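You operate a simulated robot arm through the tools that you are given. There is no shell and no other tool. Be economical: measure what you need, move in short steps, check, and stop when the job is done.

Carry out the task below with a simulated robot arm. There is one attempt and no reset: what you move stays moved.

TASK
Bend-test the white-band bundle at stop 2 and sort it by the result.
Fine: strong goes in the Pass tray, weak in the Reject tray; slide the cradle out again; leave the dial at 2 and the bundle beside it where it is.

It is judged by the outcome, as a careful person would: the job done as asked, and still so three seconds after it is handed in. It fails if anything else is knocked over, pushed out of place, dropped, spilled or broken.

THE ROBOT
A 6-joint arm with a two-finger gripper on a trunk, on a base that drives. Base frame: it is fixed to the floor where the robot stands at the start and does not move with it; the origin is under the middle of the robot, x ahead of it, y to its left, z up; the surface under the hand at the start is at about z = 0.804. Units: m, degrees, N and s.
Its first joint turns from -166.0 to 166.0 degrees. Places, roughly: bend tester cradle [0.5, -0.1, 0.8]; bend tester display [0.4, 0, 0.8]; bend tester lever [0.7, -0.1, 0.9]; stop dial [0.4, -0.1, 0.8]; top of the bend tester cradle [0.5, -0.1, 0.8]. Payload 1.71 kg.
The TCP is the grasp point between the finger pads, 0.02 m short of the fingertips. In the tool frame z runs along the fingers and y along their closing line. Largest opening 0.096 m; the body of the gripper starts 0.113 m behind the TCP.
Orientation is told as [roll, pitch, yaw] about the base's x, y, z axes, in that order, counted from this pose: with the fingers straight down and closing along the base's y, the tool's x points along the base's -x, its y along +y and its z along -z.

THE INTERFACE
- The arm moves only by the tool play_rows. Its argument "steps" is a list of rows, each a list of 6 numbers: the shift along the tool's x, y, z in m, then the turn, a rotation vector about the tool's x, y, z in rad. In form: [[dx, dy, dz, ax, ay, az], ...]. A call has 1 to 20 rows; each row shifts and turns the commanded pose from where the row before left it, along the tool's axes as they then stand. "claw" is the closure, from 0 (fully open) to 1 (shut), set as the call begins (left out, the last holds). A row lasts 0.2 s, in which the tool goes at most 0.05 m and 8.6 degrees; a call with a longer step from one row to the next is refused whole, and so is a gripper value outside its range. Where a pose cannot be reached the arm comes as near as it can. A force on the tool above 90 N (or 10 N above the force at the start of the call, whichever is more), or a blocked arm, ends the call early, and 0.2 s more pass. The fingers move at their own pace (about 0.045 m/s each) and stop on an object; they squeeze with about 33 N. The grip force told is the motor's: it shows also when the fingers shut on nothing. Time passes only in rows, and 0.2 s behind the last, so rows that do not move let the fingers close. The reply holds the time, the measured pose of the TCP, the force on the tool along the base axes, the opening and the grip force, in the units named above and with some noise, with the torque about the TCP (base axes, N m) and any sound that the robot's microphone picked up.
- Cameras (640 x 400 px; columns grow to the right, rows downward): "scene" is now at [0.0652, 0.1629, 1.5291]; the picture's right is [-0.55, -0.83, 0.01], its down [-0.54, 0.35, -0.77] and it looks along [0.64, -0.43, -0.64] (base axes); focal length 269 px, centre (320, 200). "wrist" rides on the gripper at [0.066, 0.014, -0.145] in the tool frame; the picture's right is [-0.21, 0.98, 0.00], its down [-0.88, -0.18, -0.45] and it looks along [-0.44, -0.09, 0.90] (tool axes); focal length 275 px, centre (320, 200). There is no depth. A picture from a camera that has moved, and an enlarged one, comes with that camera's place and axes in the base frame and with its lens.
- capture(camera): a new picture of that camera. It takes no simulated time.
- slide_trunk(by): slides the trunk up (or, below 0, down) by that many m; the arm and the scene camera ride with it, the base frame stays. It gives what a move gives, with no picture.
- drive_base(legs): drives the robot by 1 to 6 legs, each [ahead, turn to the left] in m and degrees, along the robot's own axes; the way and the turn of a leg run together, so that a leg with both is an arc; at most 1.5 m and 180 degrees a leg. The arm and the cameras ride along, it lands a little off, and it stops where it bumps. It gives what a move gives.
- turn_head(pan, tilt): turns the head with the scene camera to pan (to the left, within 143 degrees either way) and tilt (down, from -29 to 69), counted from straight ahead of the robot. It gives what a move gives.
- enlarge(camera, box): a new picture of the part [left, top, right, bottom] of that camera's present view, enlarged. It takes no simulated time.
- finish_job(): hands the job in; it is judged then, once.

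Go step by step. Nothing tells you exact positions but the pictures and the camera data: compare them with the known pose of the tool, close in by small moves and look again before you grip or let go. The budget is 120 turns and 90 pictures, counting those below and the enlarged ones. Unless the task says otherwise, let go and move clear before handing in, and close with one line.

The tools are called after "Call:" by a JSON object that holds its "fn" and its "kwargs". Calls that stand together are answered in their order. play_rows: Moves the arm, as the interface text tells. Its arguments: {"type":"object","properties":{"steps":{"type":"array","items":{"type":"array","items":{"type":"number"}}},"claw":{"type":"number"}},"required":["steps"]} The other tools are called the same way: slide_trunk (by) slides the trunk up or down; drive_base (legs) drives the base; turn_head (pan, tilt) turns the head that bears the scene camera; capture (camera) takes a picture; enlarge (camera, box) takes an enlarged picture of a part of a camera's view; finish_job () hands the job in.

At the start:

```text
time: 0.0
ee_pos: [0.5421, -0.5155, 1.1475]
tool_rot: [0.0, 0.1, 0.0]
ft_force: [-0.7, -0.4, 0.6]
torque: [0.01, -0.01, -0.04]
grip_width: 0.0959
finger_force: 0.1
trunk travel left (down, up): [-0.125, 0.265]
robot x, y, heading: [-0.0015, -0.0022, 0.1]
head pan, tilt: [-33.5, 39.0]
```

scene: 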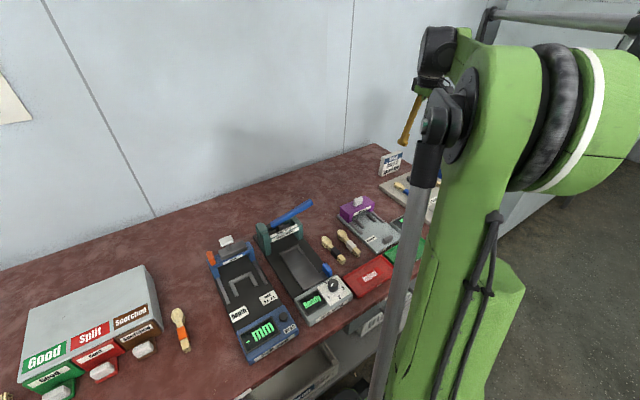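
wrist: 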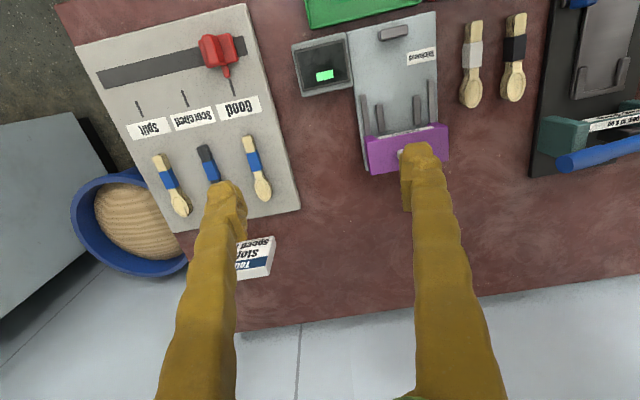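

I see a bench with several testers; the bend tester with the blue lever, two bundles (white band and black band) beside it, and trays. I'll look closer first.

Call:
{"fn": "enlarge", "kwargs": {"camera": "scene", "box": [240, 180, 440, 340]}}

Call:
{"fn": "enlarge", "kwargs": {"camera": "wrist", "box": [280, 0, 640, 220]}}

Call:
{"fn": "enlarge", "kwargs": {"camera": "scene", "box": [190, 220, 310, 370]}}

```text
2.50 times, centred on (340, 260) of scene
camera zoom: at [0.0652, 0.1629, 1.5291], right [-0.55, -0.83, 0.01], down [-0.54, 0.35, -0.77], along [0.64, -0.43, -0.64], focal length 673 px, centre (270, 50)
```

zoom: 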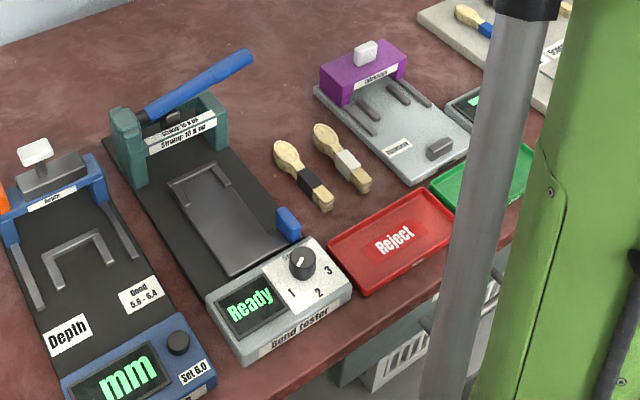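

```text
1.78 times, centred on (460, 110) of wrist
camera zoom: at [0.4772, -0.5016, 1.2913], right [0.21, 0.98, 0.0], down [0.88, -0.18, 0.44], along [0.43, -0.09, -0.9], focal length 489 px, centre (71, 360)
```

zoom: 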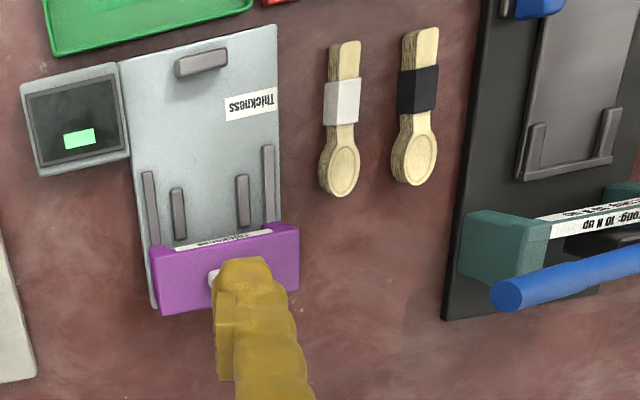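

```text
2.67 times, centred on (250, 295) of scene
camera zoom: at [0.0652, 0.1629, 1.5291], right [-0.55, -0.83, 0.01], down [-0.54, 0.35, -0.77], along [0.64, -0.43, -0.64], focal length 718 px, centre (507, -53)
```

zoom: 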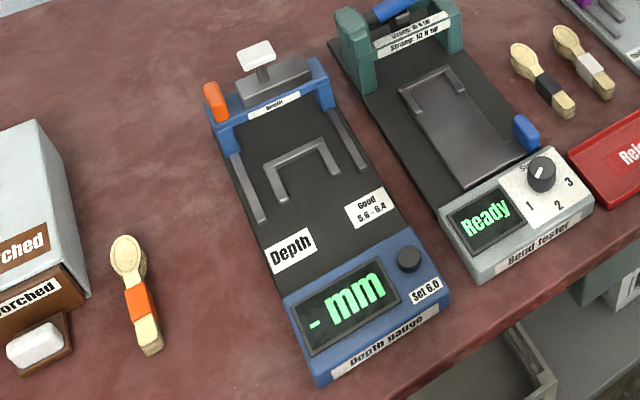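

Call:
{"fn": "play_rows", "kwargs": {"steps": [[0.015, 0.045, 0, 0, 0, 0], [0.015, 0.045, 0, 0, 0, 0], [0.015, 0.045, 0, 0, 0, 0], [0.015, 0.045, 0, 0, 0, 0], [0.015, 0.045, 0, 0, 0, 0], [0.015, 0.045, 0, 0, 0, 0], [0.015, 0.045, 0, 0, 0, 0]], "claw": 0}}

Call:
{"fn": "capture", "kwargs": {"camera": "wrist"}}

Call:
{"fn": "capture", "kwargs": {"camera": "scene"}}

```text
time: 1.6
ee_pos: [0.4191, -0.1979, 1.1551]
tool_rot: [0.1, -0.9, 0.0]
ft_force: [-0.7, -0.5, 0.7]
torque: [0.1, -0.05, 0.04]
grip_width: 0.0961
finger_force: 0.0
trunk travel left (down, up): [-0.125, 0.265]
robot x, y, heading: [-0.0009, 0.0016, -0.1]
head pan, tilt: [-33.5, 39.0]
```

```text
84 pictures are left
camera wrist: at [0.3514, -0.185, 1.2988], right [0.21, 0.98, 0.0], down [0.87, -0.19, 0.46], along [0.45, -0.09, -0.89], focal length 275 px, centre (320, 200)
```

wrist: 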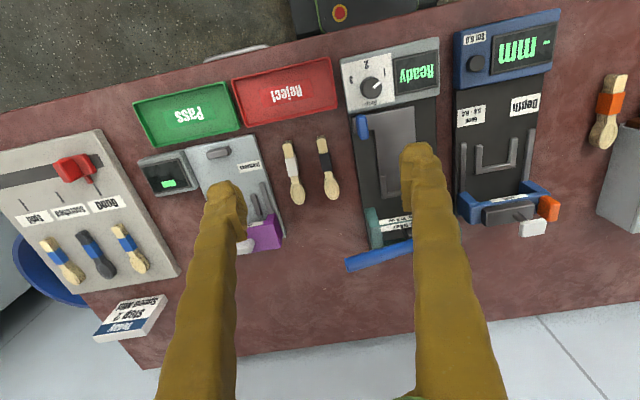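

```text
83 pictures are left
camera scene: at [0.0625, 0.1615, 1.5293], right [-0.55, -0.83, 0.01], down [-0.53, 0.35, -0.77], along [0.64, -0.43, -0.64], focal length 269 px, centre (320, 200)
```

scene: 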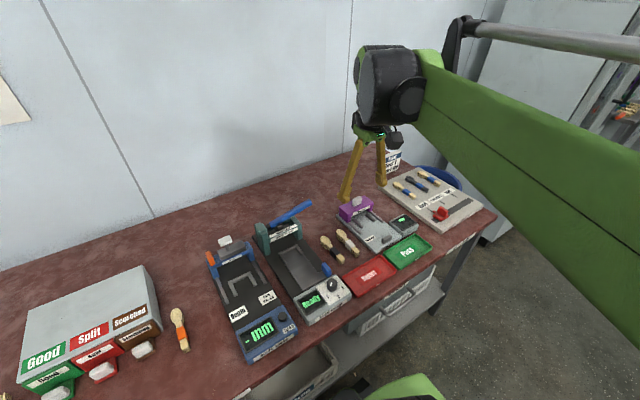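

The view is now clear. I'll read the labels on the tester and the sign.

Call:
{"fn": "enlarge", "kwargs": {"camera": "wrist", "box": [330, 40, 450, 280]}}

Call:
{"fn": "enlarge", "kwargs": {"camera": "wrist", "box": [80, 280, 180, 350]}}

Call:
{"fn": "enlarge", "kwargs": {"camera": "scene", "box": [250, 195, 320, 245]}}

Call:
{"fn": "enlarge", "kwargs": {"camera": "scene", "box": [260, 200, 440, 320]}}

```text
1.67 times, centred on (390, 160) of wrist
camera zoom: at [0.3514, -0.185, 1.2988], right [0.21, 0.98, 0.0], down [0.87, -0.19, 0.46], along [0.45, -0.09, -0.89], focal length 459 px, centre (203, 267)
```

zoom: 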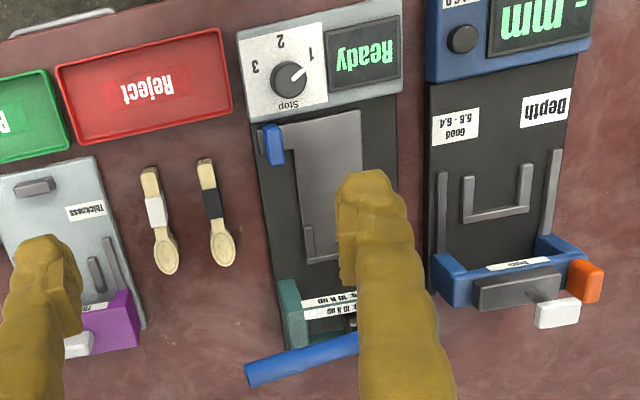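

```text
5.71 times, centred on (130, 315) of wrist
camera zoom: at [0.3514, -0.185, 1.2988], right [0.21, 0.98, 0.0], down [0.87, -0.19, 0.46], along [0.45, -0.09, -0.89], focal length 1573 px, centre (1406, -457)
```

zoom: 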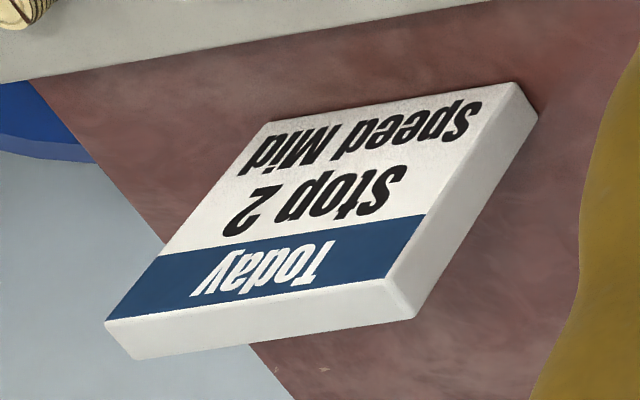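

```text
8.00 times, centred on (285, 220) of scene
camera zoom: at [0.0625, 0.1615, 1.5293], right [-0.55, -0.83, 0.01], down [-0.53, 0.35, -0.77], along [0.64, -0.43, -0.64], focal length 2153 px, centre (600, 40)
```

zoom: 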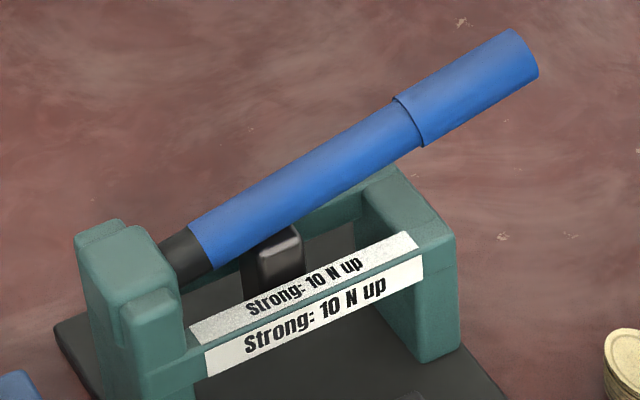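

```text
3.33 times, centred on (350, 260) of scene
camera zoom: at [0.0625, 0.1615, 1.5293], right [-0.55, -0.83, 0.01], down [-0.53, 0.35, -0.77], along [0.64, -0.43, -0.64], focal length 897 px, centre (220, 0)
```

zoom: 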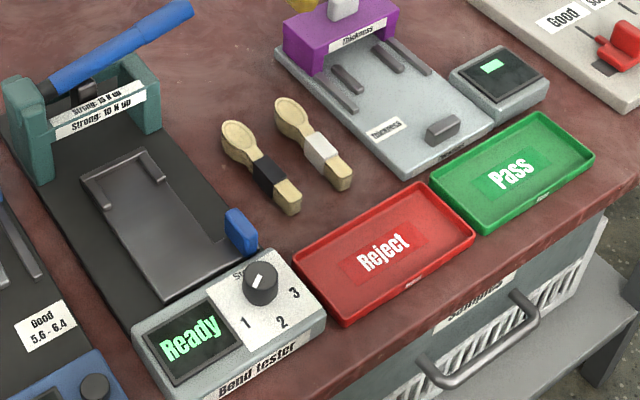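

Bench reads: strong from 10 N up, and the dial now points at 1 with the knob near (0.408, -0.115, 0.86). I'll move above the knob and look closer.

Call:
{"fn": "play_rows", "kwargs": {"steps": [[0, 0.04, 0.03, 0, 0, 0], [0, 0.04, 0.03, 0, 0, 0], [0, 0, 0.04, 0, 0, 0], [0, 0, 0.04, 0, 0, 0], [0, 0, 0, 0, 0, 0]]}}

Call:
{"fn": "capture", "kwargs": {"camera": "wrist"}}

```text
time: 2.8
ee_pos: [0.4223, -0.1205, 1.0142]
tool_rot: [-0.1, -0.9, 0.0]
ft_force: [-0.4, 0.3, -0.4]
torque: [0.03, 0.01, -0.02]
grip_width: 0.096
finger_force: 0.1
trunk travel left (down, up): [-0.125, 0.265]
robot x, y, heading: [-0.0053, -0.0009, -0.3]
head pan, tilt: [-33.5, 39.0]
```

```text
78 pictures are left
camera wrist: at [0.3549, -0.1071, 1.1581], right [0.21, 0.98, 0.0], down [0.87, -0.18, 0.46], along [0.45, -0.09, -0.89], focal length 275 px, centre (320, 200)
```

wrist: 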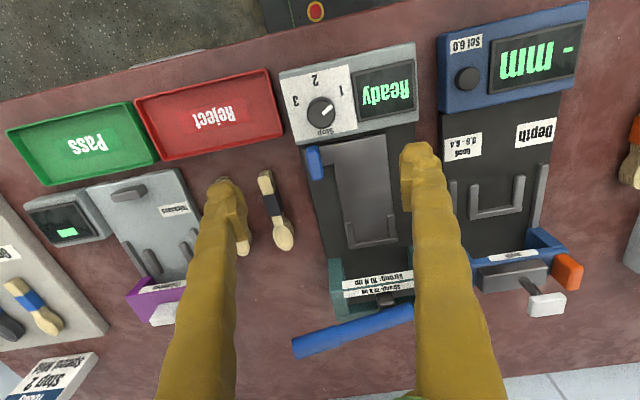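

Call:
{"fn": "enlarge", "kwargs": {"camera": "wrist", "box": [270, 40, 430, 140]}}

Call:
{"fn": "enlarge", "kwargs": {"camera": "wrist", "box": [280, 120, 440, 360]}}

```text
4.00 times, centred on (350, 90) of wrist
camera zoom: at [0.3549, -0.1071, 1.1581], right [0.21, 0.98, 0.0], down [0.87, -0.18, 0.46], along [0.45, -0.09, -0.89], focal length 1101 px, centre (200, 640)
```

zoom: 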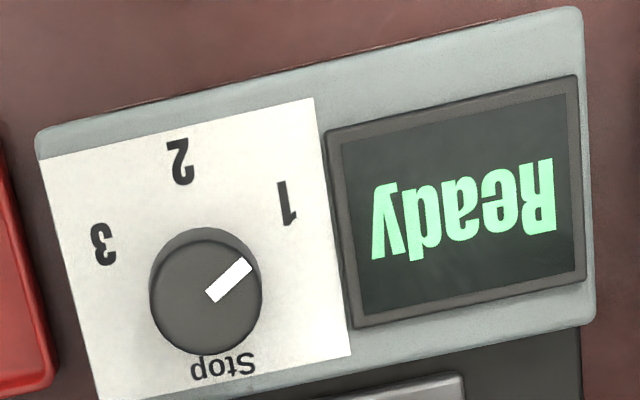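

```text
1.67 times, centred on (360, 240) of wrist
camera zoom: at [0.3549, -0.1071, 1.1581], right [0.21, 0.98, 0.0], down [0.87, -0.18, 0.46], along [0.45, -0.09, -0.89], focal length 459 px, centre (253, 133)
```

zoom: 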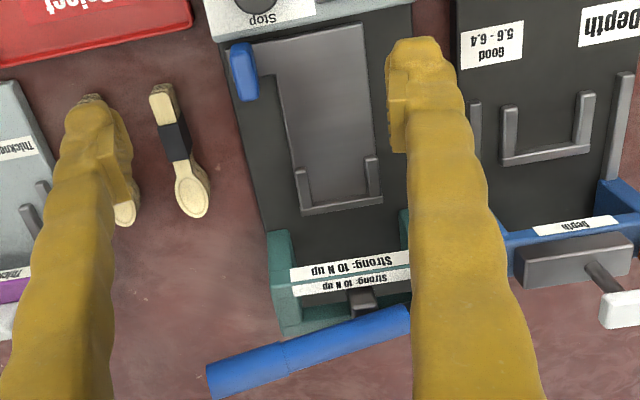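

The dial stops lie about 60° apart with the pointer at 1. I'll lower over the knob in stages.

Call:
{"fn": "play_rows", "kwargs": {"steps": [[0.017, 0.005, 0.0, 0, 0.0157, 0], [0, 0, 0.035, 0, 0, 0], [0, 0, 0.035, 0, 0, 0], [0, 0, 0.03, 0, 0, 0], [0, 0, 0, 0, 0, 0]], "claw": 0.35}}

Call:
{"fn": "capture", "kwargs": {"camera": "wrist"}}

```text
time: 4.0
ee_pos: [0.4053, -0.1151, 0.9124]
tool_rot: [-0.1, 0.1, 0.1]
ft_force: [-1.1, -0.4, 0.9]
torque: [-0.05, 0.02, 0.02]
grip_width: 0.0625
finger_force: 0.0
trunk travel left (down, up): [-0.125, 0.265]
robot x, y, heading: [-0.0024, -0.0027, 0.1]
head pan, tilt: [-33.5, 39.0]
```

```text
75 pictures are left
camera wrist: at [0.3395, -0.101, 1.0576], right [0.21, 0.98, 0.0], down [0.88, -0.18, 0.44], along [0.43, -0.09, -0.9], focal length 275 px, centre (320, 200)
```

wrist: 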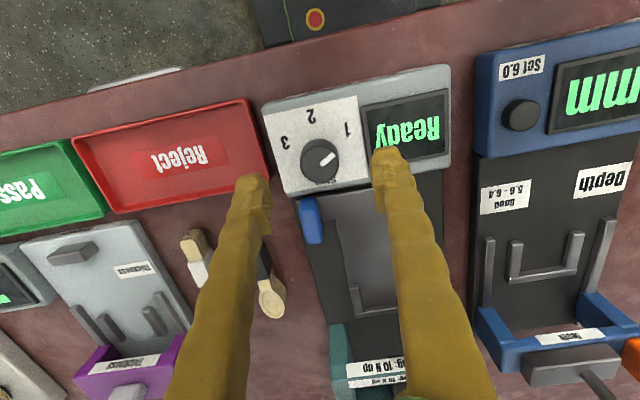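

Aligned over the knob. Lowering and closing on it.

Call:
{"fn": "play_rows", "kwargs": {"steps": [[0.003, 0.001, 0.025, 0, 0, 0], [0, 0, 0.024, 0, 0, 0], [0, 0, 0, 0, 0, 0]]}}

Call:
{"fn": "capture", "kwargs": {"camera": "wrist"}}

```text
time: 4.8
ee_pos: [0.4017, -0.1142, 0.8648]
tool_rot: [-0.1, 0.1, 0.1]
ft_force: [-0.4, 0.8, -0.3]
torque: [-0.01, -0.02, -0.03]
grip_width: 0.0623
finger_force: 0.0
trunk travel left (down, up): [-0.125, 0.265]
robot x, y, heading: [0.0019, 0.0006, 0.2]
head pan, tilt: [-33.5, 39.0]
```

```text
74 pictures are left
camera wrist: at [0.3364, -0.1001, 1.0091], right [0.21, 0.98, 0.0], down [0.88, -0.18, 0.44], along [0.43, -0.09, -0.9], focal length 275 px, centre (320, 200)
```

wrist: 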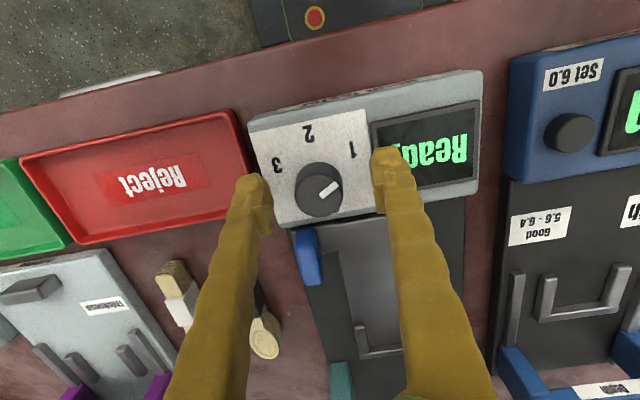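

Call:
{"fn": "play_rows", "kwargs": {"steps": [[0, 0, 0.003, 0, 0, 0], [0, 0, 0, 0, 0, 0], [0, 0, 0, 0, 0, 0], [0, 0, 0, 0, 0, 0]], "claw": 1}}

```text
time: 5.8
ee_pos: [0.4017, -0.1157, 0.8613]
tool_rot: [-0.1, 0.2, -0.2]
ft_force: [-0.5, -22.4, 1.0]
torque: [-0.34, 0.05, -0.13]
grip_width: 0.0293
finger_force: 35.1
trunk travel left (down, up): [-0.125, 0.265]
robot x, y, heading: [-0.0019, 0.0033, -0.0]
head pan, tilt: [-33.5, 39.0]
```

Gripped (29 mm wide) with a little side load; I'll ease it and turn by 60° towards 2.

Call:
{"fn": "play_rows", "kwargs": {"steps": [[0, -0.002, 0, 0, 0, 0], [0, 0, 0, 0, 0, -0.149], [0, 0, 0, 0, 0, -0.149], [0, 0, 0, 0, 0, -0.149], [0, 0, 0, 0, 0, -0.149], [0, 0, 0, 0, 0, -0.149], [0, 0, 0, 0, 0, -0.149], [0, 0, 0, 0, 0, -0.149], [0, 0, 0, 0, 0, 0]]}}

Call:
{"fn": "capture", "kwargs": {"camera": "scene"}}

Call:
{"fn": "capture", "kwargs": {"camera": "wrist"}}

```text
time: 7.8
ee_pos: [0.4057, -0.1179, 0.86]
tool_rot: [0.0, -0.1, 59.9]
ft_force: [46.7, -30.4, 33.2]
torque: [-0.52, -1.06, -0.16]
grip_width: 0.0297
finger_force: 35.4
trunk travel left (down, up): [-0.125, 0.265]
robot x, y, heading: [-0.0014, -0.0041, -0.0]
head pan, tilt: [-33.5, 39.0]
```

```text
73 pictures are left
camera scene: at [0.0672, 0.1614, 1.5294], right [-0.55, -0.83, 0.01], down [-0.54, 0.35, -0.77], along [0.64, -0.43, -0.64], focal length 269 px, centre (320, 200)
```

scene: 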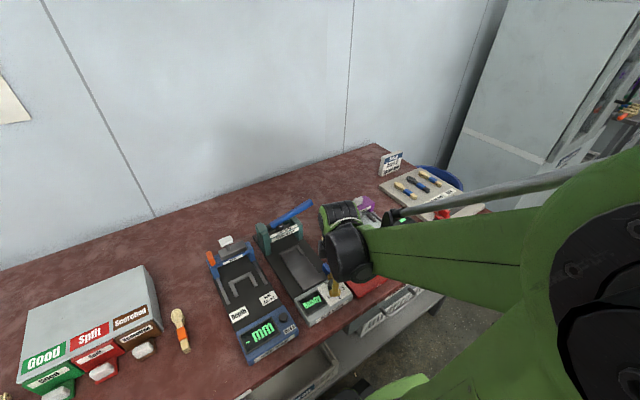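

```text
72 pictures are left
camera wrist: at [0.3607, -0.1676, 1.0045], right [-0.74, 0.67, 0.0], down [0.6, 0.67, 0.44], along [0.3, 0.33, -0.9], focal length 275 px, centre (320, 200)
```

wrist: 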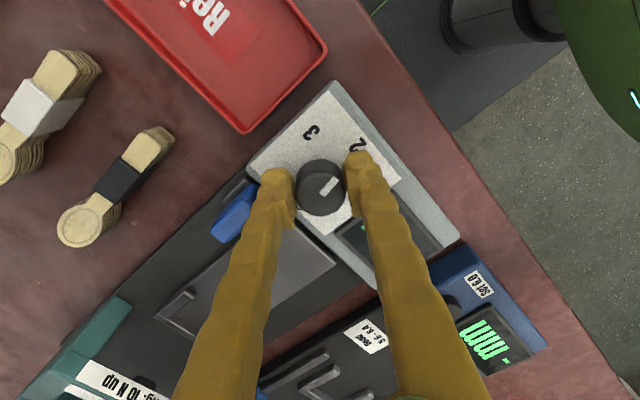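

The pointer lines up with 2. I'll open, rise straight up and check.

Call:
{"fn": "play_rows", "kwargs": {"steps": [[0, 0, 0, 0, 0, 0], [0, 0, 0, 0, 0, 0], [0, 0, -0.03, 0, 0, 0], [0, 0, -0.04, 0, 0, 0], [0, 0, -0.04, 0, 0, 0], [0, 0, 0, 0, 0, 0.149], [0, 0, 0, 0, 0, 0.149], [0, 0, 0, 0, 0, 0.149], [0, 0, 0, 0, 0, 0.149], [0, 0, 0, 0, 0, 0.149], [0, 0, 0, 0, 0, 0.149], [0, 0, 0, 0, 0, 0.149], [0, 0, 0, 0, 0, 0]], "claw": 0.35}}

Call:
{"fn": "capture", "kwargs": {"camera": "wrist"}}

```text
time: 10.6
ee_pos: [0.4025, -0.1162, 0.9702]
tool_rot: [0.0, 0.0, -0.2]
ft_force: [-0.9, -0.1, -0.7]
torque: [-0.03, 0.0, -0.02]
grip_width: 0.0623
finger_force: 0.0
trunk travel left (down, up): [-0.125, 0.265]
robot x, y, heading: [-0.0027, -0.0002, -0.1]
head pan, tilt: [-33.5, 39.0]
```

```text
71 pictures are left
camera wrist: at [0.3381, -0.1016, 1.1145], right [0.21, 0.98, 0.0], down [0.88, -0.19, 0.44], along [0.43, -0.09, -0.9], focal length 275 px, centre (320, 200)
```

wrist: 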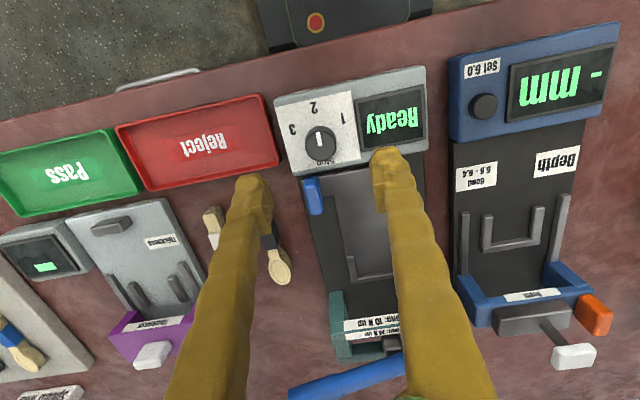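

Call:
{"fn": "enlarge", "kwargs": {"camera": "wrist", "box": [270, 60, 430, 180]}}

```text
3.33 times, centred on (350, 120) of wrist
camera zoom: at [0.3381, -0.1016, 1.1145], right [0.21, 0.98, 0.0], down [0.88, -0.19, 0.44], along [0.43, -0.09, -0.9], focal length 918 px, centre (220, 467)
```

zoom: 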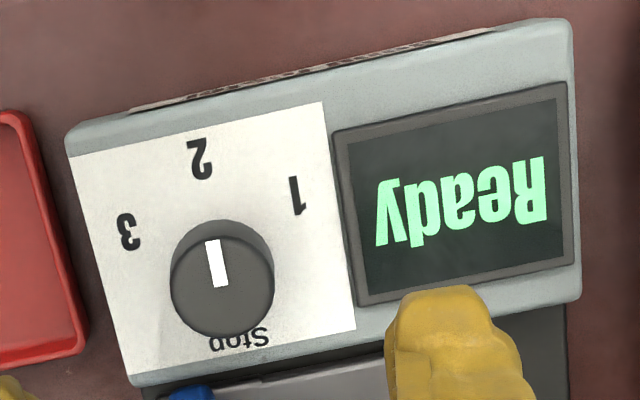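

Dial is at 2. Next I go above the white-band bundle for a close look.

Call:
{"fn": "play_rows", "kwargs": {"steps": [[-0.02, -0.04, 0, 0, 0, 0], [-0.02, -0.04, 0, 0, 0, 0], [-0.02, -0.04, 0, 0, 0, 0], [-0.02, -0.035, 0, 0, 0, 0], [-0.02, 0, 0, 0, 0, 0], [0, 0, 0, 0, 0, 0]], "claw": 0}}

Call:
{"fn": "capture", "kwargs": {"camera": "wrist"}}

```text
time: 12.0
ee_pos: [0.5052, -0.2716, 0.9694]
tool_rot: [0.0, 0.1, 0.0]
ft_force: [0.6, 0.1, 0.3]
torque: [0.03, 0.04, 0.01]
grip_width: 0.0962
finger_force: 0.1
trunk travel left (down, up): [-0.125, 0.265]
robot x, y, heading: [-0.0018, 0.0041, -0.2]
head pan, tilt: [-33.5, 39.0]
```

```text
69 pictures are left
camera wrist: at [0.4395, -0.2583, 1.1143], right [0.21, 0.98, 0.0], down [0.88, -0.18, 0.44], along [0.43, -0.09, -0.9], focal length 275 px, centre (320, 200)
```

wrist: 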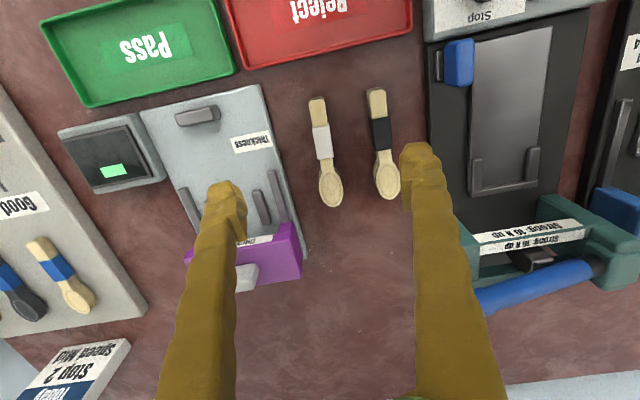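

Call:
{"fn": "enlarge", "kwargs": {"camera": "wrist", "box": [280, 70, 440, 230]}}

Call:
{"fn": "enlarge", "kwargs": {"camera": "wrist", "box": [420, 0, 620, 220]}}

Call:
{"fn": "enlarge", "kwargs": {"camera": "scene", "box": [280, 200, 380, 300]}}

```text
2.50 times, centred on (360, 150) of wrist
camera zoom: at [0.4395, -0.2583, 1.1143], right [0.21, 0.98, 0.0], down [0.88, -0.18, 0.44], along [0.43, -0.09, -0.9], focal length 688 px, centre (220, 325)
```

zoom: 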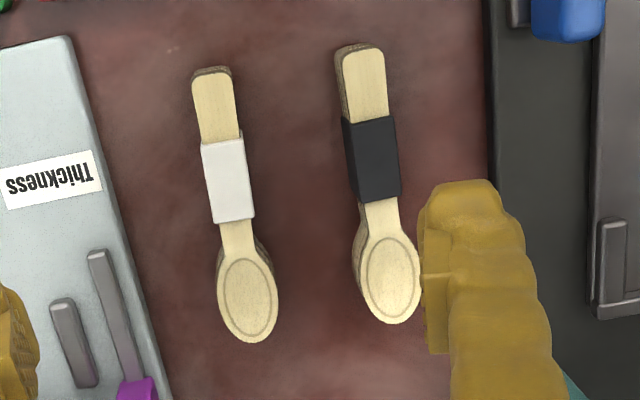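

```text
1.82 times, centred on (520, 110) of wrist
camera zoom: at [0.4395, -0.2583, 1.1143], right [0.21, 0.98, 0.0], down [0.88, -0.18, 0.44], along [0.43, -0.09, -0.9], focal length 500 px, centre (-44, 364)
```

zoom: 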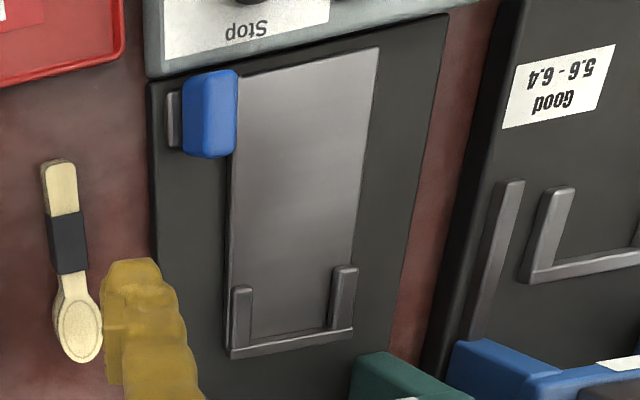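

```text
4.00 times, centred on (330, 250) of scene
camera zoom: at [0.0654, 0.1627, 1.5291], right [-0.55, -0.83, 0.01], down [-0.54, 0.35, -0.77], along [0.64, -0.43, -0.64], focal length 1076 px, centre (280, 0)
```

zoom: 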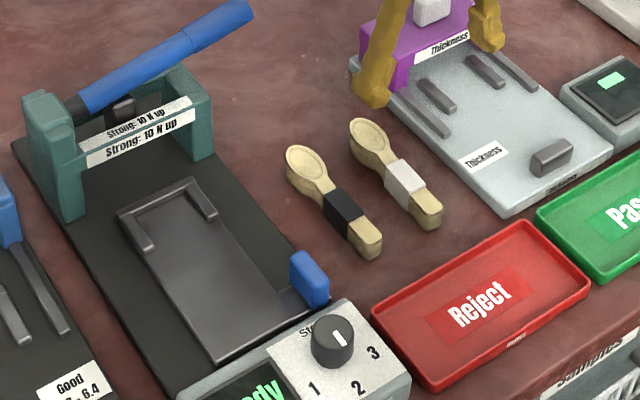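

White bundle: band at about (0.513, -0.271), roughly 19 mm high, turned about -4°. Cradle nest: centre y about -0.08, far stop at x about 0.60. I'll lower over the band with a moderate opening.

Call:
{"fn": "play_rows", "kwargs": {"steps": [[-0.008, 0.0, 0.02, 0, 0, 0.07], [0, 0, 0.035, 0, 0, 0], [0, 0, 0.035, 0, 0, 0], [0, 0, 0, 0, 0, 0]], "claw": 0.5}}

Call:
{"fn": "capture", "kwargs": {"camera": "wrist"}}

```text
time: 13.0
ee_pos: [0.5106, -0.2728, 0.8805]
tool_rot: [0.0, 0.0, -3.9]
ft_force: [0.3, 0.0, 0.6]
torque: [-0.01, 0.0, -0.01]
grip_width: 0.0479
finger_force: 0.0
trunk travel left (down, up): [-0.125, 0.265]
robot x, y, heading: [0.0018, -0.001, -0.0]
head pan, tilt: [-33.5, 39.0]
```

```text
65 pictures are left
camera wrist: at [0.4472, -0.2545, 1.0254], right [0.27, 0.96, 0.0], down [0.86, -0.25, 0.44], along [0.43, -0.12, -0.9], focal length 275 px, centre (320, 200)
```

wrist: 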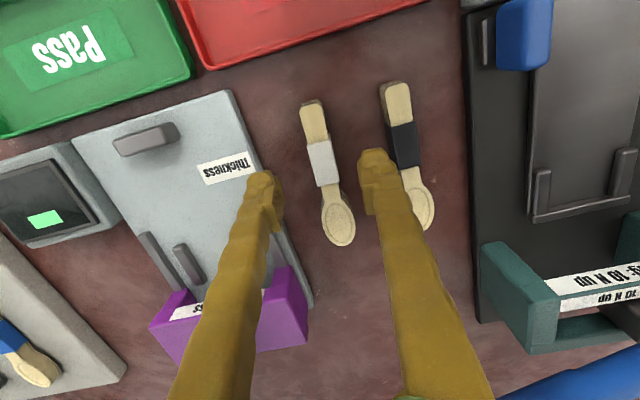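

Call:
{"fn": "play_rows", "kwargs": {"steps": [[-0.003, 0.001, 0.025, 0, 0, 0.02], [0, 0, 0.027, 0, 0, 0], [0, 0, 0, 0, 0, 0]]}}

Call:
{"fn": "capture", "kwargs": {"camera": "wrist"}}

```text
time: 13.8
ee_pos: [0.5108, -0.271, 0.8281]
tool_rot: [0.0, 0.1, -5.2]
ft_force: [0.4, 0.1, -0.8]
torque: [0.02, -0.01, 0.01]
grip_width: 0.0482
finger_force: 0.1
trunk travel left (down, up): [-0.125, 0.265]
robot x, y, heading: [-0.0011, 0.0007, -0.2]
head pan, tilt: [-33.5, 39.0]
```

```text
64 pictures are left
camera wrist: at [0.4487, -0.2521, 0.9729], right [0.29, 0.96, 0.0], down [0.86, -0.26, 0.44], along [0.42, -0.13, -0.9], focal length 275 px, centre (320, 200)
```

wrist: 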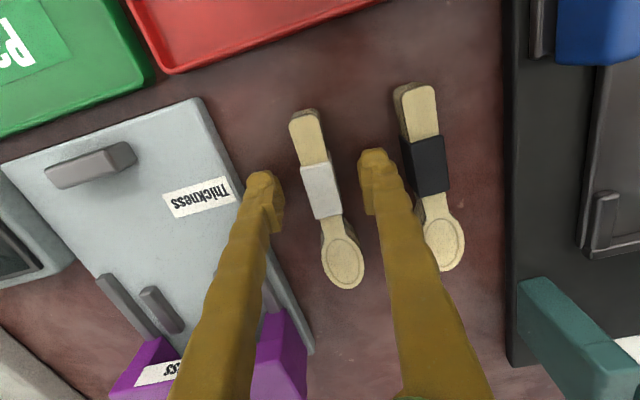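

Fingers straddle the white band. Closing on it.

Call:
{"fn": "play_rows", "kwargs": {"steps": [[0, 0, 0, 0, 0, 0], [0, 0, 0, 0, 0, 0], [0, 0, 0, 0, 0, 0], [0, 0, 0, 0, 0, 0]], "claw": 1}}

Call:
{"fn": "capture", "kwargs": {"camera": "wrist"}}

```text
time: 14.8
ee_pos: [0.5115, -0.2708, 0.8275]
tool_rot: [0.0, 0.1, -5.2]
ft_force: [-0.4, 0.2, 0.3]
torque: [0.05, -0.03, 0.04]
grip_width: 0.0137
finger_force: 33.0
trunk travel left (down, up): [-0.125, 0.265]
robot x, y, heading: [-0.0019, 0.0008, 0.0]
head pan, tilt: [-33.5, 39.0]
```

```text
63 pictures are left
camera wrist: at [0.4485, -0.2521, 0.9732], right [0.29, 0.96, 0.0], down [0.86, -0.26, 0.44], along [0.42, -0.13, -0.9], focal length 275 px, centre (320, 200)
```

wrist: 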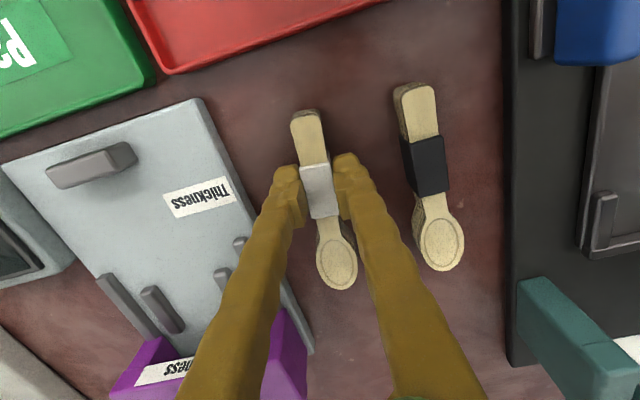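

Held. Lifting, straightening and carrying it above the cradle.

Call:
{"fn": "play_rows", "kwargs": {"steps": [[0, 0, -0.03, 0, 0, 0], [0, 0, -0.04, 0, 0, 0], [0, 0, -0.03, 0, 0, 0], [0, 0, 0, 0, 0, -0.09], [0, 0.04, 0, 0, 0, 0], [0, 0.04, 0, 0, 0, 0], [0, 0.04, 0, 0, 0, 0], [0, 0.04, 0, 0, 0, 0], [0, 0.03, 0, 0, 0, 0], [0, 0, 0, 0, 0, 0]]}}

Call:
{"fn": "capture", "kwargs": {"camera": "wrist"}}

Call:
{"fn": "enlarge", "kwargs": {"camera": "scene", "box": [240, 180, 400, 300]}}

```text
time: 17.0
ee_pos: [0.5113, -0.0791, 0.9269]
tool_rot: [0.0, 0.1, 0.0]
ft_force: [0.9, -0.2, 0.3]
torque: [-0.02, -0.03, 0.01]
grip_width: 0.0
finger_force: 29.6
trunk travel left (down, up): [-0.125, 0.265]
robot x, y, heading: [-0.0002, 0.0021, -0.1]
head pan, tilt: [-33.5, 39.0]
```

```text
62 pictures are left
camera wrist: at [0.4471, -0.0646, 1.0715], right [0.21, 0.98, 0.0], down [0.88, -0.18, 0.44], along [0.43, -0.09, -0.9], focal length 275 px, centre (320, 200)
```

wrist: 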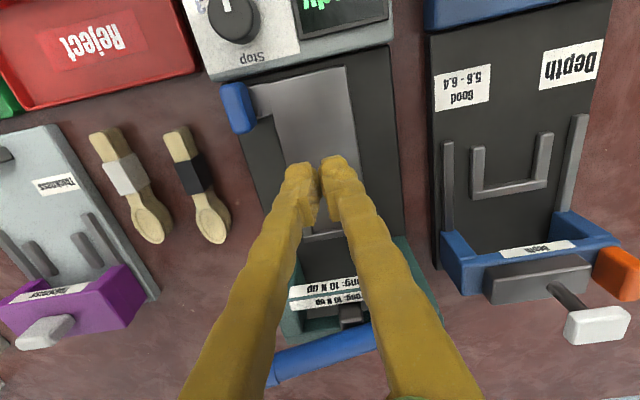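

```text
3.33 times, centred on (320, 240) of scene
camera zoom: at [0.0651, 0.1631, 1.5291], right [-0.55, -0.83, 0.01], down [-0.54, 0.35, -0.77], along [0.64, -0.43, -0.64], focal length 897 px, centre (320, 67)
```

zoom: 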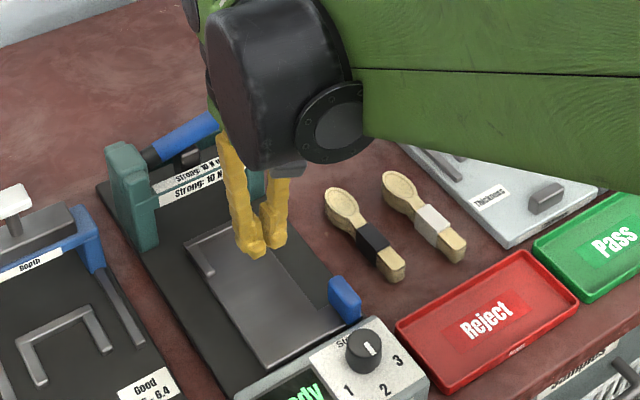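

The grip slipped off and the bundle is still on the bench near its place. I'll go back for a deeper grip.

Call:
{"fn": "play_rows", "kwargs": {"steps": [[0, -0.04, 0, 0, 0, 0], [0, -0.04, 0, 0, 0, 0], [0, -0.04, 0, 0, 0, 0], [0, -0.04, 0, 0, 0, 0], [0, -0.03, 0, 0, 0, 0], [0, 0, 0, 0, 0, 0.09], [0, 0, 0, 0, 0, 0]], "claw": 0.5}}

Call:
{"fn": "enlarge", "kwargs": {"camera": "wrist", "box": [240, 80, 440, 280]}}

Call:
{"fn": "enlarge", "kwargs": {"camera": "scene", "box": [320, 220, 370, 270]}}

```text
time: 18.6
ee_pos: [0.5141, -0.2698, 0.929]
tool_rot: [0.0, 0.2, -5.2]
ft_force: [-0.2, 0.1, 0.0]
torque: [0.0, 0.03, 0.01]
grip_width: 0.0479
finger_force: 0.0
trunk travel left (down, up): [-0.125, 0.265]
robot x, y, heading: [-0.0005, 0.0036, -0.1]
head pan, tilt: [-33.5, 39.0]
```

```text
2.00 times, centred on (340, 180) of wrist
camera zoom: at [0.4502, -0.2498, 1.0729], right [0.29, 0.96, 0.0], down [0.86, -0.26, 0.44], along [0.42, -0.13, -0.9], focal length 551 px, centre (280, 240)
```

zoom: 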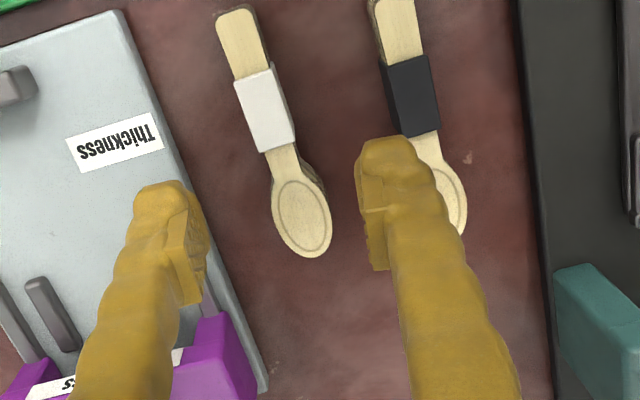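

```text
8.00 times, centred on (345, 245) of scene
camera zoom: at [0.0651, 0.1628, 1.5291], right [-0.55, -0.83, 0.01], down [-0.54, 0.35, -0.77], along [0.64, -0.43, -0.64], focal length 2153 px, centre (120, -160)
```

zoom: 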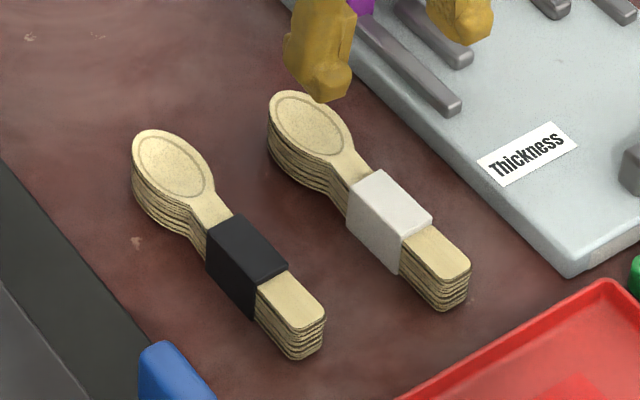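

The bundle is now at about (0.502, -0.273), nearly straight along x. I'll go deeper, feeling for the bench.

Call:
{"fn": "play_rows", "kwargs": {"steps": [[0.004, -0.004, 0.02, 0, 0, -0.07], [0, 0, 0.04, 0, 0, 0], [0, 0, 0.04, 0, 0, 0], [0, 0, 0, 0, 0, 0]]}}

Call:
{"fn": "capture", "kwargs": {"camera": "wrist"}}

```text
time: 19.6
ee_pos: [0.5084, -0.2751, 0.8273]
tool_rot: [0.0, 0.1, -1.2]
ft_force: [0.2, -0.6, 0.1]
torque: [0.01, 0.0, 0.0]
grip_width: 0.0481
finger_force: 0.1
trunk travel left (down, up): [-0.125, 0.265]
robot x, y, heading: [0.0006, 0.002, -0.2]
head pan, tilt: [-33.5, 39.0]
```

```text
58 pictures are left
camera wrist: at [0.4444, -0.2593, 0.9717], right [0.23, 0.97, 0.0], down [0.87, -0.2, 0.44], along [0.43, -0.1, -0.9], focal length 275 px, centre (320, 200)
```

wrist: 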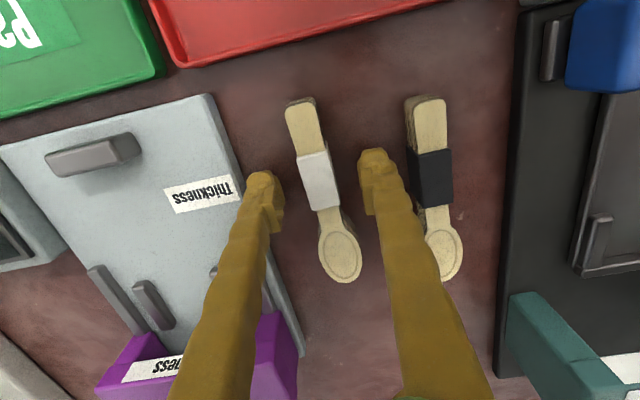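

Call:
{"fn": "play_rows", "kwargs": {"steps": [[0, 0, 0.0015, 0, 0, 0], [0, 0, 0.0015, 0, 0, 0], [0, 0, 0, 0, 0, 0]]}}

```text
time: 20.4
ee_pos: [0.5089, -0.2742, 0.8242]
tool_rot: [0.0, 0.1, -1.2]
ft_force: [0.6, 0.6, -0.4]
torque: [-0.01, 0.01, -0.01]
grip_width: 0.048
finger_force: 0.2
trunk travel left (down, up): [-0.125, 0.265]
robot x, y, heading: [0.0037, 0.0022, 0.1]
head pan, tilt: [-33.5, 39.0]
```

Call:
{"fn": "play_rows", "kwargs": {"steps": [[0, 0, 0.0015, 0, 0, 0], [0, 0, 0.0015, 0, 0, 0], [0, 0, 0, 0, 0, 0]]}}

```text
time: 21.2
ee_pos: [0.5095, -0.2741, 0.8222]
tool_rot: [0.0, 0.1, -1.2]
ft_force: [0.1, -0.2, 0.2]
torque: [-0.02, -0.02, 0.0]
grip_width: 0.048
finger_force: 0.2
trunk travel left (down, up): [-0.125, 0.265]
robot x, y, heading: [-0.0021, -0.0, 0.3]
head pan, tilt: [-33.5, 39.0]
```

Call:
{"fn": "play_rows", "kwargs": {"steps": [[0, 0, 0.0015, 0, 0, 0], [0, 0, 0.0015, 0, 0, 0], [0, 0, 0, 0, 0, 0]]}}

```text
time: 22.0
ee_pos: [0.5093, -0.2743, 0.8208]
tool_rot: [0.0, 0.1, -1.1]
ft_force: [0.1, -0.5, 0.2]
torque: [0.02, 0.0, -0.03]
grip_width: 0.048
finger_force: 0.0
trunk travel left (down, up): [-0.125, 0.265]
robot x, y, heading: [0.0003, 0.0015, -0.1]
head pan, tilt: [-33.5, 39.0]
```

Call:
{"fn": "play_rows", "kwargs": {"steps": [[0, 0, 0, 0, 0, 0], [0, 0, 0, 0, 0, 0], [0, 0, 0, 0, 0, 0], [0, 0, 0, 0, 0, 0], [0, 0, -0.01, 0, 0, 0], [0, 0, -0.01, 0, 0, 0], [0, 0, 0, 0, 0, 0]], "claw": 1}}

Call:
{"fn": "capture", "kwargs": {"camera": "wrist"}}

```text
time: 23.6
ee_pos: [0.5086, -0.2744, 0.839]
tool_rot: [0.0, 0.1, -1.2]
ft_force: [0.0, -0.1, -0.5]
torque: [0.02, -0.01, 0.01]
grip_width: 0.0138
finger_force: 32.7
trunk travel left (down, up): [-0.125, 0.265]
robot x, y, heading: [0.0007, -0.0001, 0.1]
head pan, tilt: [-33.5, 39.0]
```

```text
57 pictures are left
camera wrist: at [0.4433, -0.2593, 0.9837], right [0.23, 0.97, 0.0], down [0.87, -0.2, 0.44], along [0.43, -0.1, -0.9], focal length 275 px, centre (320, 200)
```

wrist: 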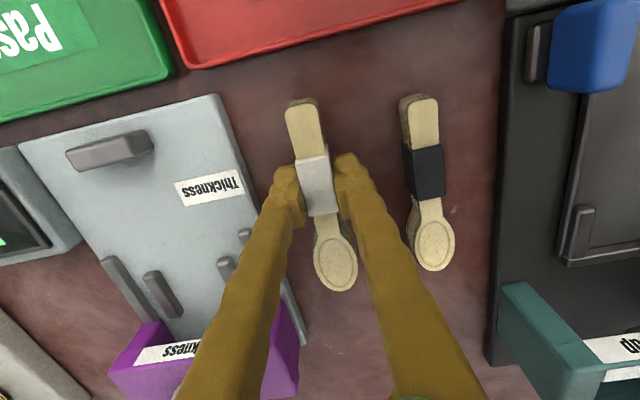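

Held while lifted 2 cm. I'll lift slowly further and check.

Call:
{"fn": "play_rows", "kwargs": {"steps": [[0, 0, -0.012, 0, 0, 0], [0, 0, -0.012, 0, 0, 0], [0, 0, -0.012, 0, 0, 0], [0, 0, -0.012, 0, 0, 0], [0, 0, 0, 0, 0, -0.02], [0, 0, 0, 0, 0, 0]]}}

Call:
{"fn": "capture", "kwargs": {"camera": "wrist"}}

```text
time: 25.0
ee_pos: [0.5088, -0.275, 0.8882]
tool_rot: [0.1, 0.1, 0.0]
ft_force: [0.6, 0.1, -0.7]
torque: [-0.02, 0.01, -0.02]
grip_width: 0.0137
finger_force: 32.8
trunk travel left (down, up): [-0.125, 0.265]
robot x, y, heading: [-0.0042, -0.0013, 0.1]
head pan, tilt: [-33.5, 39.0]
```

```text
56 pictures are left
camera wrist: at [0.4431, -0.2607, 1.0317], right [0.21, 0.98, 0.0], down [0.88, -0.18, 0.44], along [0.43, -0.09, -0.9], focal length 275 px, centre (320, 200)
```

wrist: 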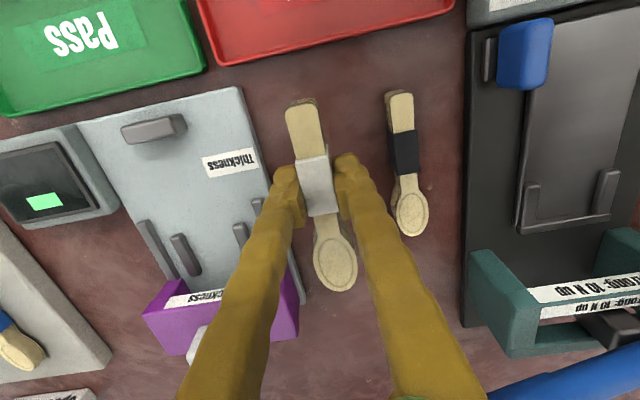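

Firmly held. Carrying across to the cradle slowly.

Call:
{"fn": "play_rows", "kwargs": {"steps": [[0, 0.02, -0.01, 0, 0, -0.035], [0, 0.025, 0, 0, 0, 0], [0, 0.025, 0, 0, 0, 0], [0, 0.025, 0, 0, 0, 0], [0, 0.025, 0, 0, 0, 0], [-0.005, 0.025, 0, 0, 0, 0], [-0.005, 0.025, 0, 0, 0, 0], [-0.005, 0.025, 0, 0, 0, 0], [0, 0, 0, 0, 0, 0]]}}

Call:
{"fn": "capture", "kwargs": {"camera": "wrist"}}

Call:
{"fn": "enlarge", "kwargs": {"camera": "scene", "box": [250, 190, 350, 300]}}

```text
time: 27.0
ee_pos: [0.5172, -0.0782, 0.8991]
tool_rot: [-0.1, 0.1, 2.0]
ft_force: [-0.2, 0.2, 0.2]
torque: [-0.03, 0.01, 0.02]
grip_width: 0.014
finger_force: 33.1
trunk travel left (down, up): [-0.125, 0.265]
robot x, y, heading: [0.0009, -0.0019, 0.0]
head pan, tilt: [-33.5, 39.0]
```

```text
55 pictures are left
camera wrist: at [0.4512, -0.0668, 1.0427], right [0.17, 0.99, 0.0], down [0.88, -0.15, 0.44], along [0.44, -0.08, -0.9], focal length 275 px, centre (320, 200)
```

wrist: 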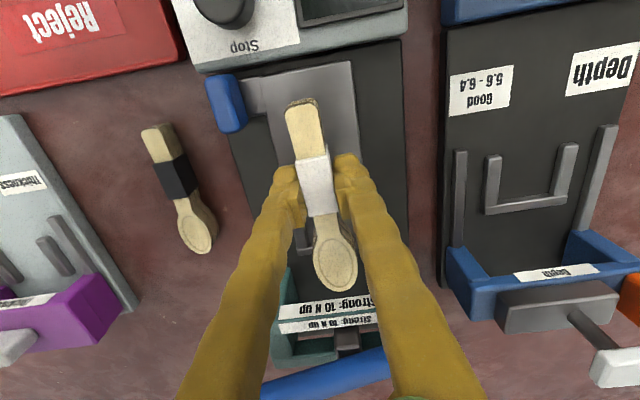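

```text
3.64 times, centred on (300, 245) of scene
camera zoom: at [0.0652, 0.163, 1.5291], right [-0.55, -0.83, 0.01], down [-0.54, 0.35, -0.77], along [0.64, -0.43, -0.64], focal length 979 px, centre (393, 36)
```

zoom: 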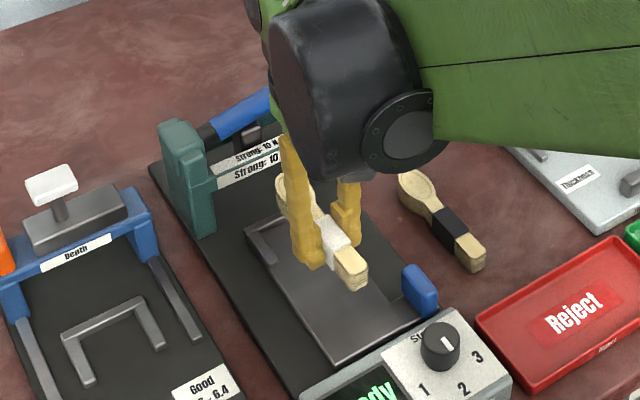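

Bundle hangs straight over the nest with the tip about 1 cm short of the stop. Lowering in stages.

Call:
{"fn": "play_rows", "kwargs": {"steps": [[-0.005, 0, 0.015, 0, 0, 0], [0, 0, 0.015, 0, 0, 0], [0, 0, 0.015, 0, 0, 0], [0, 0, 0.005, 0, 0, 0], [0, 0, 0, 0, 0, 0]]}}

Call:
{"fn": "capture", "kwargs": {"camera": "wrist"}}

Call:
{"fn": "enlarge", "kwargs": {"camera": "scene", "box": [270, 220, 350, 300]}}

```text
time: 28.2
ee_pos: [0.524, -0.0788, 0.848]
tool_rot: [0.0, 0.1, 2.0]
ft_force: [-0.2, -0.4, -0.2]
torque: [0.03, 0.0, -0.02]
grip_width: 0.0139
finger_force: 33.1
trunk travel left (down, up): [-0.125, 0.265]
robot x, y, heading: [0.0008, -0.0004, 0.1]
head pan, tilt: [-33.5, 39.0]
```

```text
53 pictures are left
camera wrist: at [0.4578, -0.0673, 0.9913], right [0.17, 0.99, 0.0], down [0.88, -0.15, 0.44], along [0.44, -0.08, -0.9], focal length 275 px, centre (320, 200)
```

wrist: 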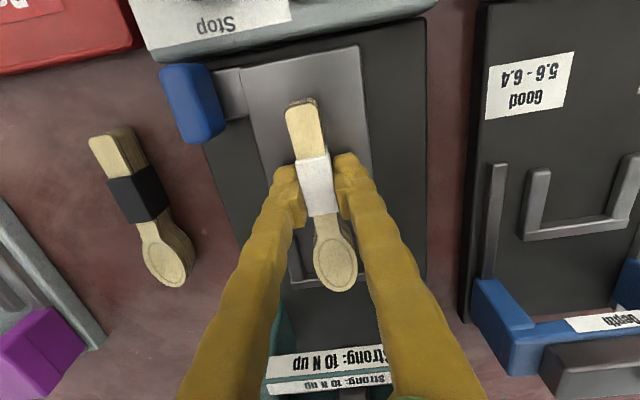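

```text
5.00 times, centred on (310, 260) of scene
camera zoom: at [0.0653, 0.163, 1.5291], right [-0.55, -0.83, 0.01], down [-0.54, 0.35, -0.77], along [0.64, -0.43, -0.64], focal length 1346 px, centre (370, -100)
```

zoom: 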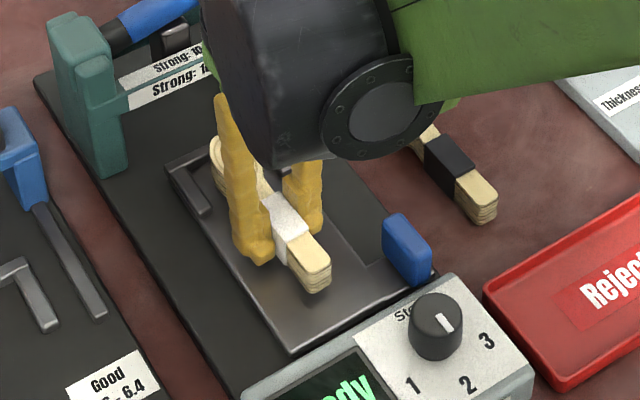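

Call:
{"fn": "play_rows", "kwargs": {"steps": [[0, 0, 0.003, 0, 0, 0], [0, 0, 0.003, 0, 0, 0], [0, 0, 0.002, 0, 0, 0], [0, 0, 0, 0, 0, 0]]}}

```text
time: 29.2
ee_pos: [0.524, -0.0788, 0.8411]
tool_rot: [-0.1, 0.0, 2.0]
ft_force: [15.3, -5.4, 59.6]
torque: [-0.08, -0.35, -0.01]
grip_width: 0.0138
finger_force: 32.6
trunk travel left (down, up): [-0.125, 0.265]
robot x, y, heading: [-0.0003, 0.0036, 0.0]
head pan, tilt: [-33.5, 39.0]
```

Contact. I'll ease up slightly and look before letting go.

Call:
{"fn": "play_rows", "kwargs": {"steps": [[0, 0, -0.0015, 0, 0, 0], [0, 0, 0, 0, 0, 0]]}}

Call:
{"fn": "enlarge", "kwargs": {"camera": "wrist", "box": [230, 80, 410, 320]}}

Call:
{"fn": "enlarge", "kwargs": {"camera": "scene", "box": [280, 220, 340, 290]}}

```text
time: 29.8
ee_pos: [0.5225, -0.0789, 0.842]
tool_rot: [0.0, 0.2, 1.9]
ft_force: [7.6, -5.5, 25.7]
torque: [-0.1, -0.39, -0.05]
grip_width: 0.0139
finger_force: 32.8
trunk travel left (down, up): [-0.125, 0.265]
robot x, y, heading: [0.0029, 0.002, -0.1]
head pan, tilt: [-33.5, 39.0]
```

```text
1.67 times, centred on (320, 200) of wrist
camera zoom: at [0.4572, -0.0671, 0.9858], right [0.17, 0.99, 0.0], down [0.88, -0.15, 0.44], along [0.44, -0.08, -0.9], focal length 459 px, centre (320, 200)
```

zoom: 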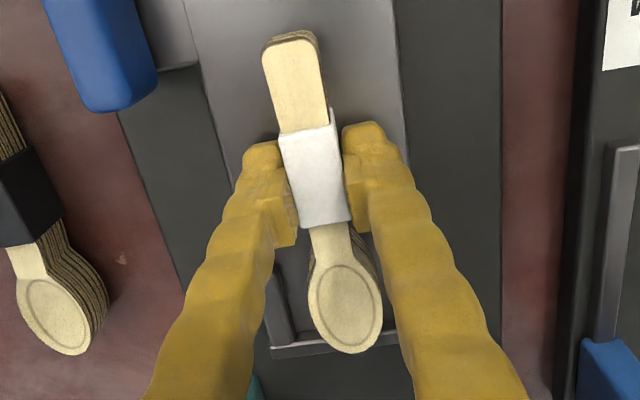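

```text
5.71 times, centred on (310, 255) of scene
camera zoom: at [0.0645, 0.1628, 1.529], right [-0.55, -0.83, 0.01], down [-0.54, 0.35, -0.77], along [0.64, -0.43, -0.64], focal length 1538 px, centre (377, -114)
```

zoom: 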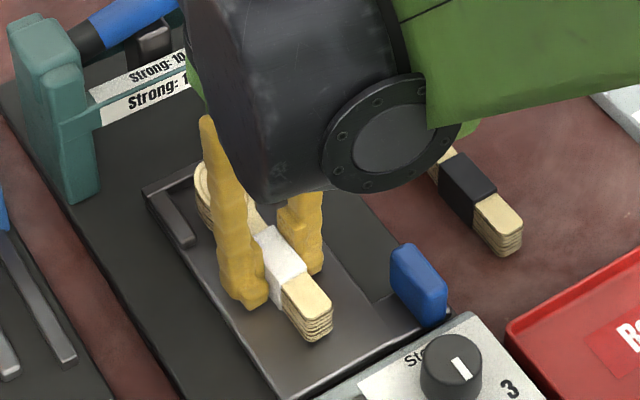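

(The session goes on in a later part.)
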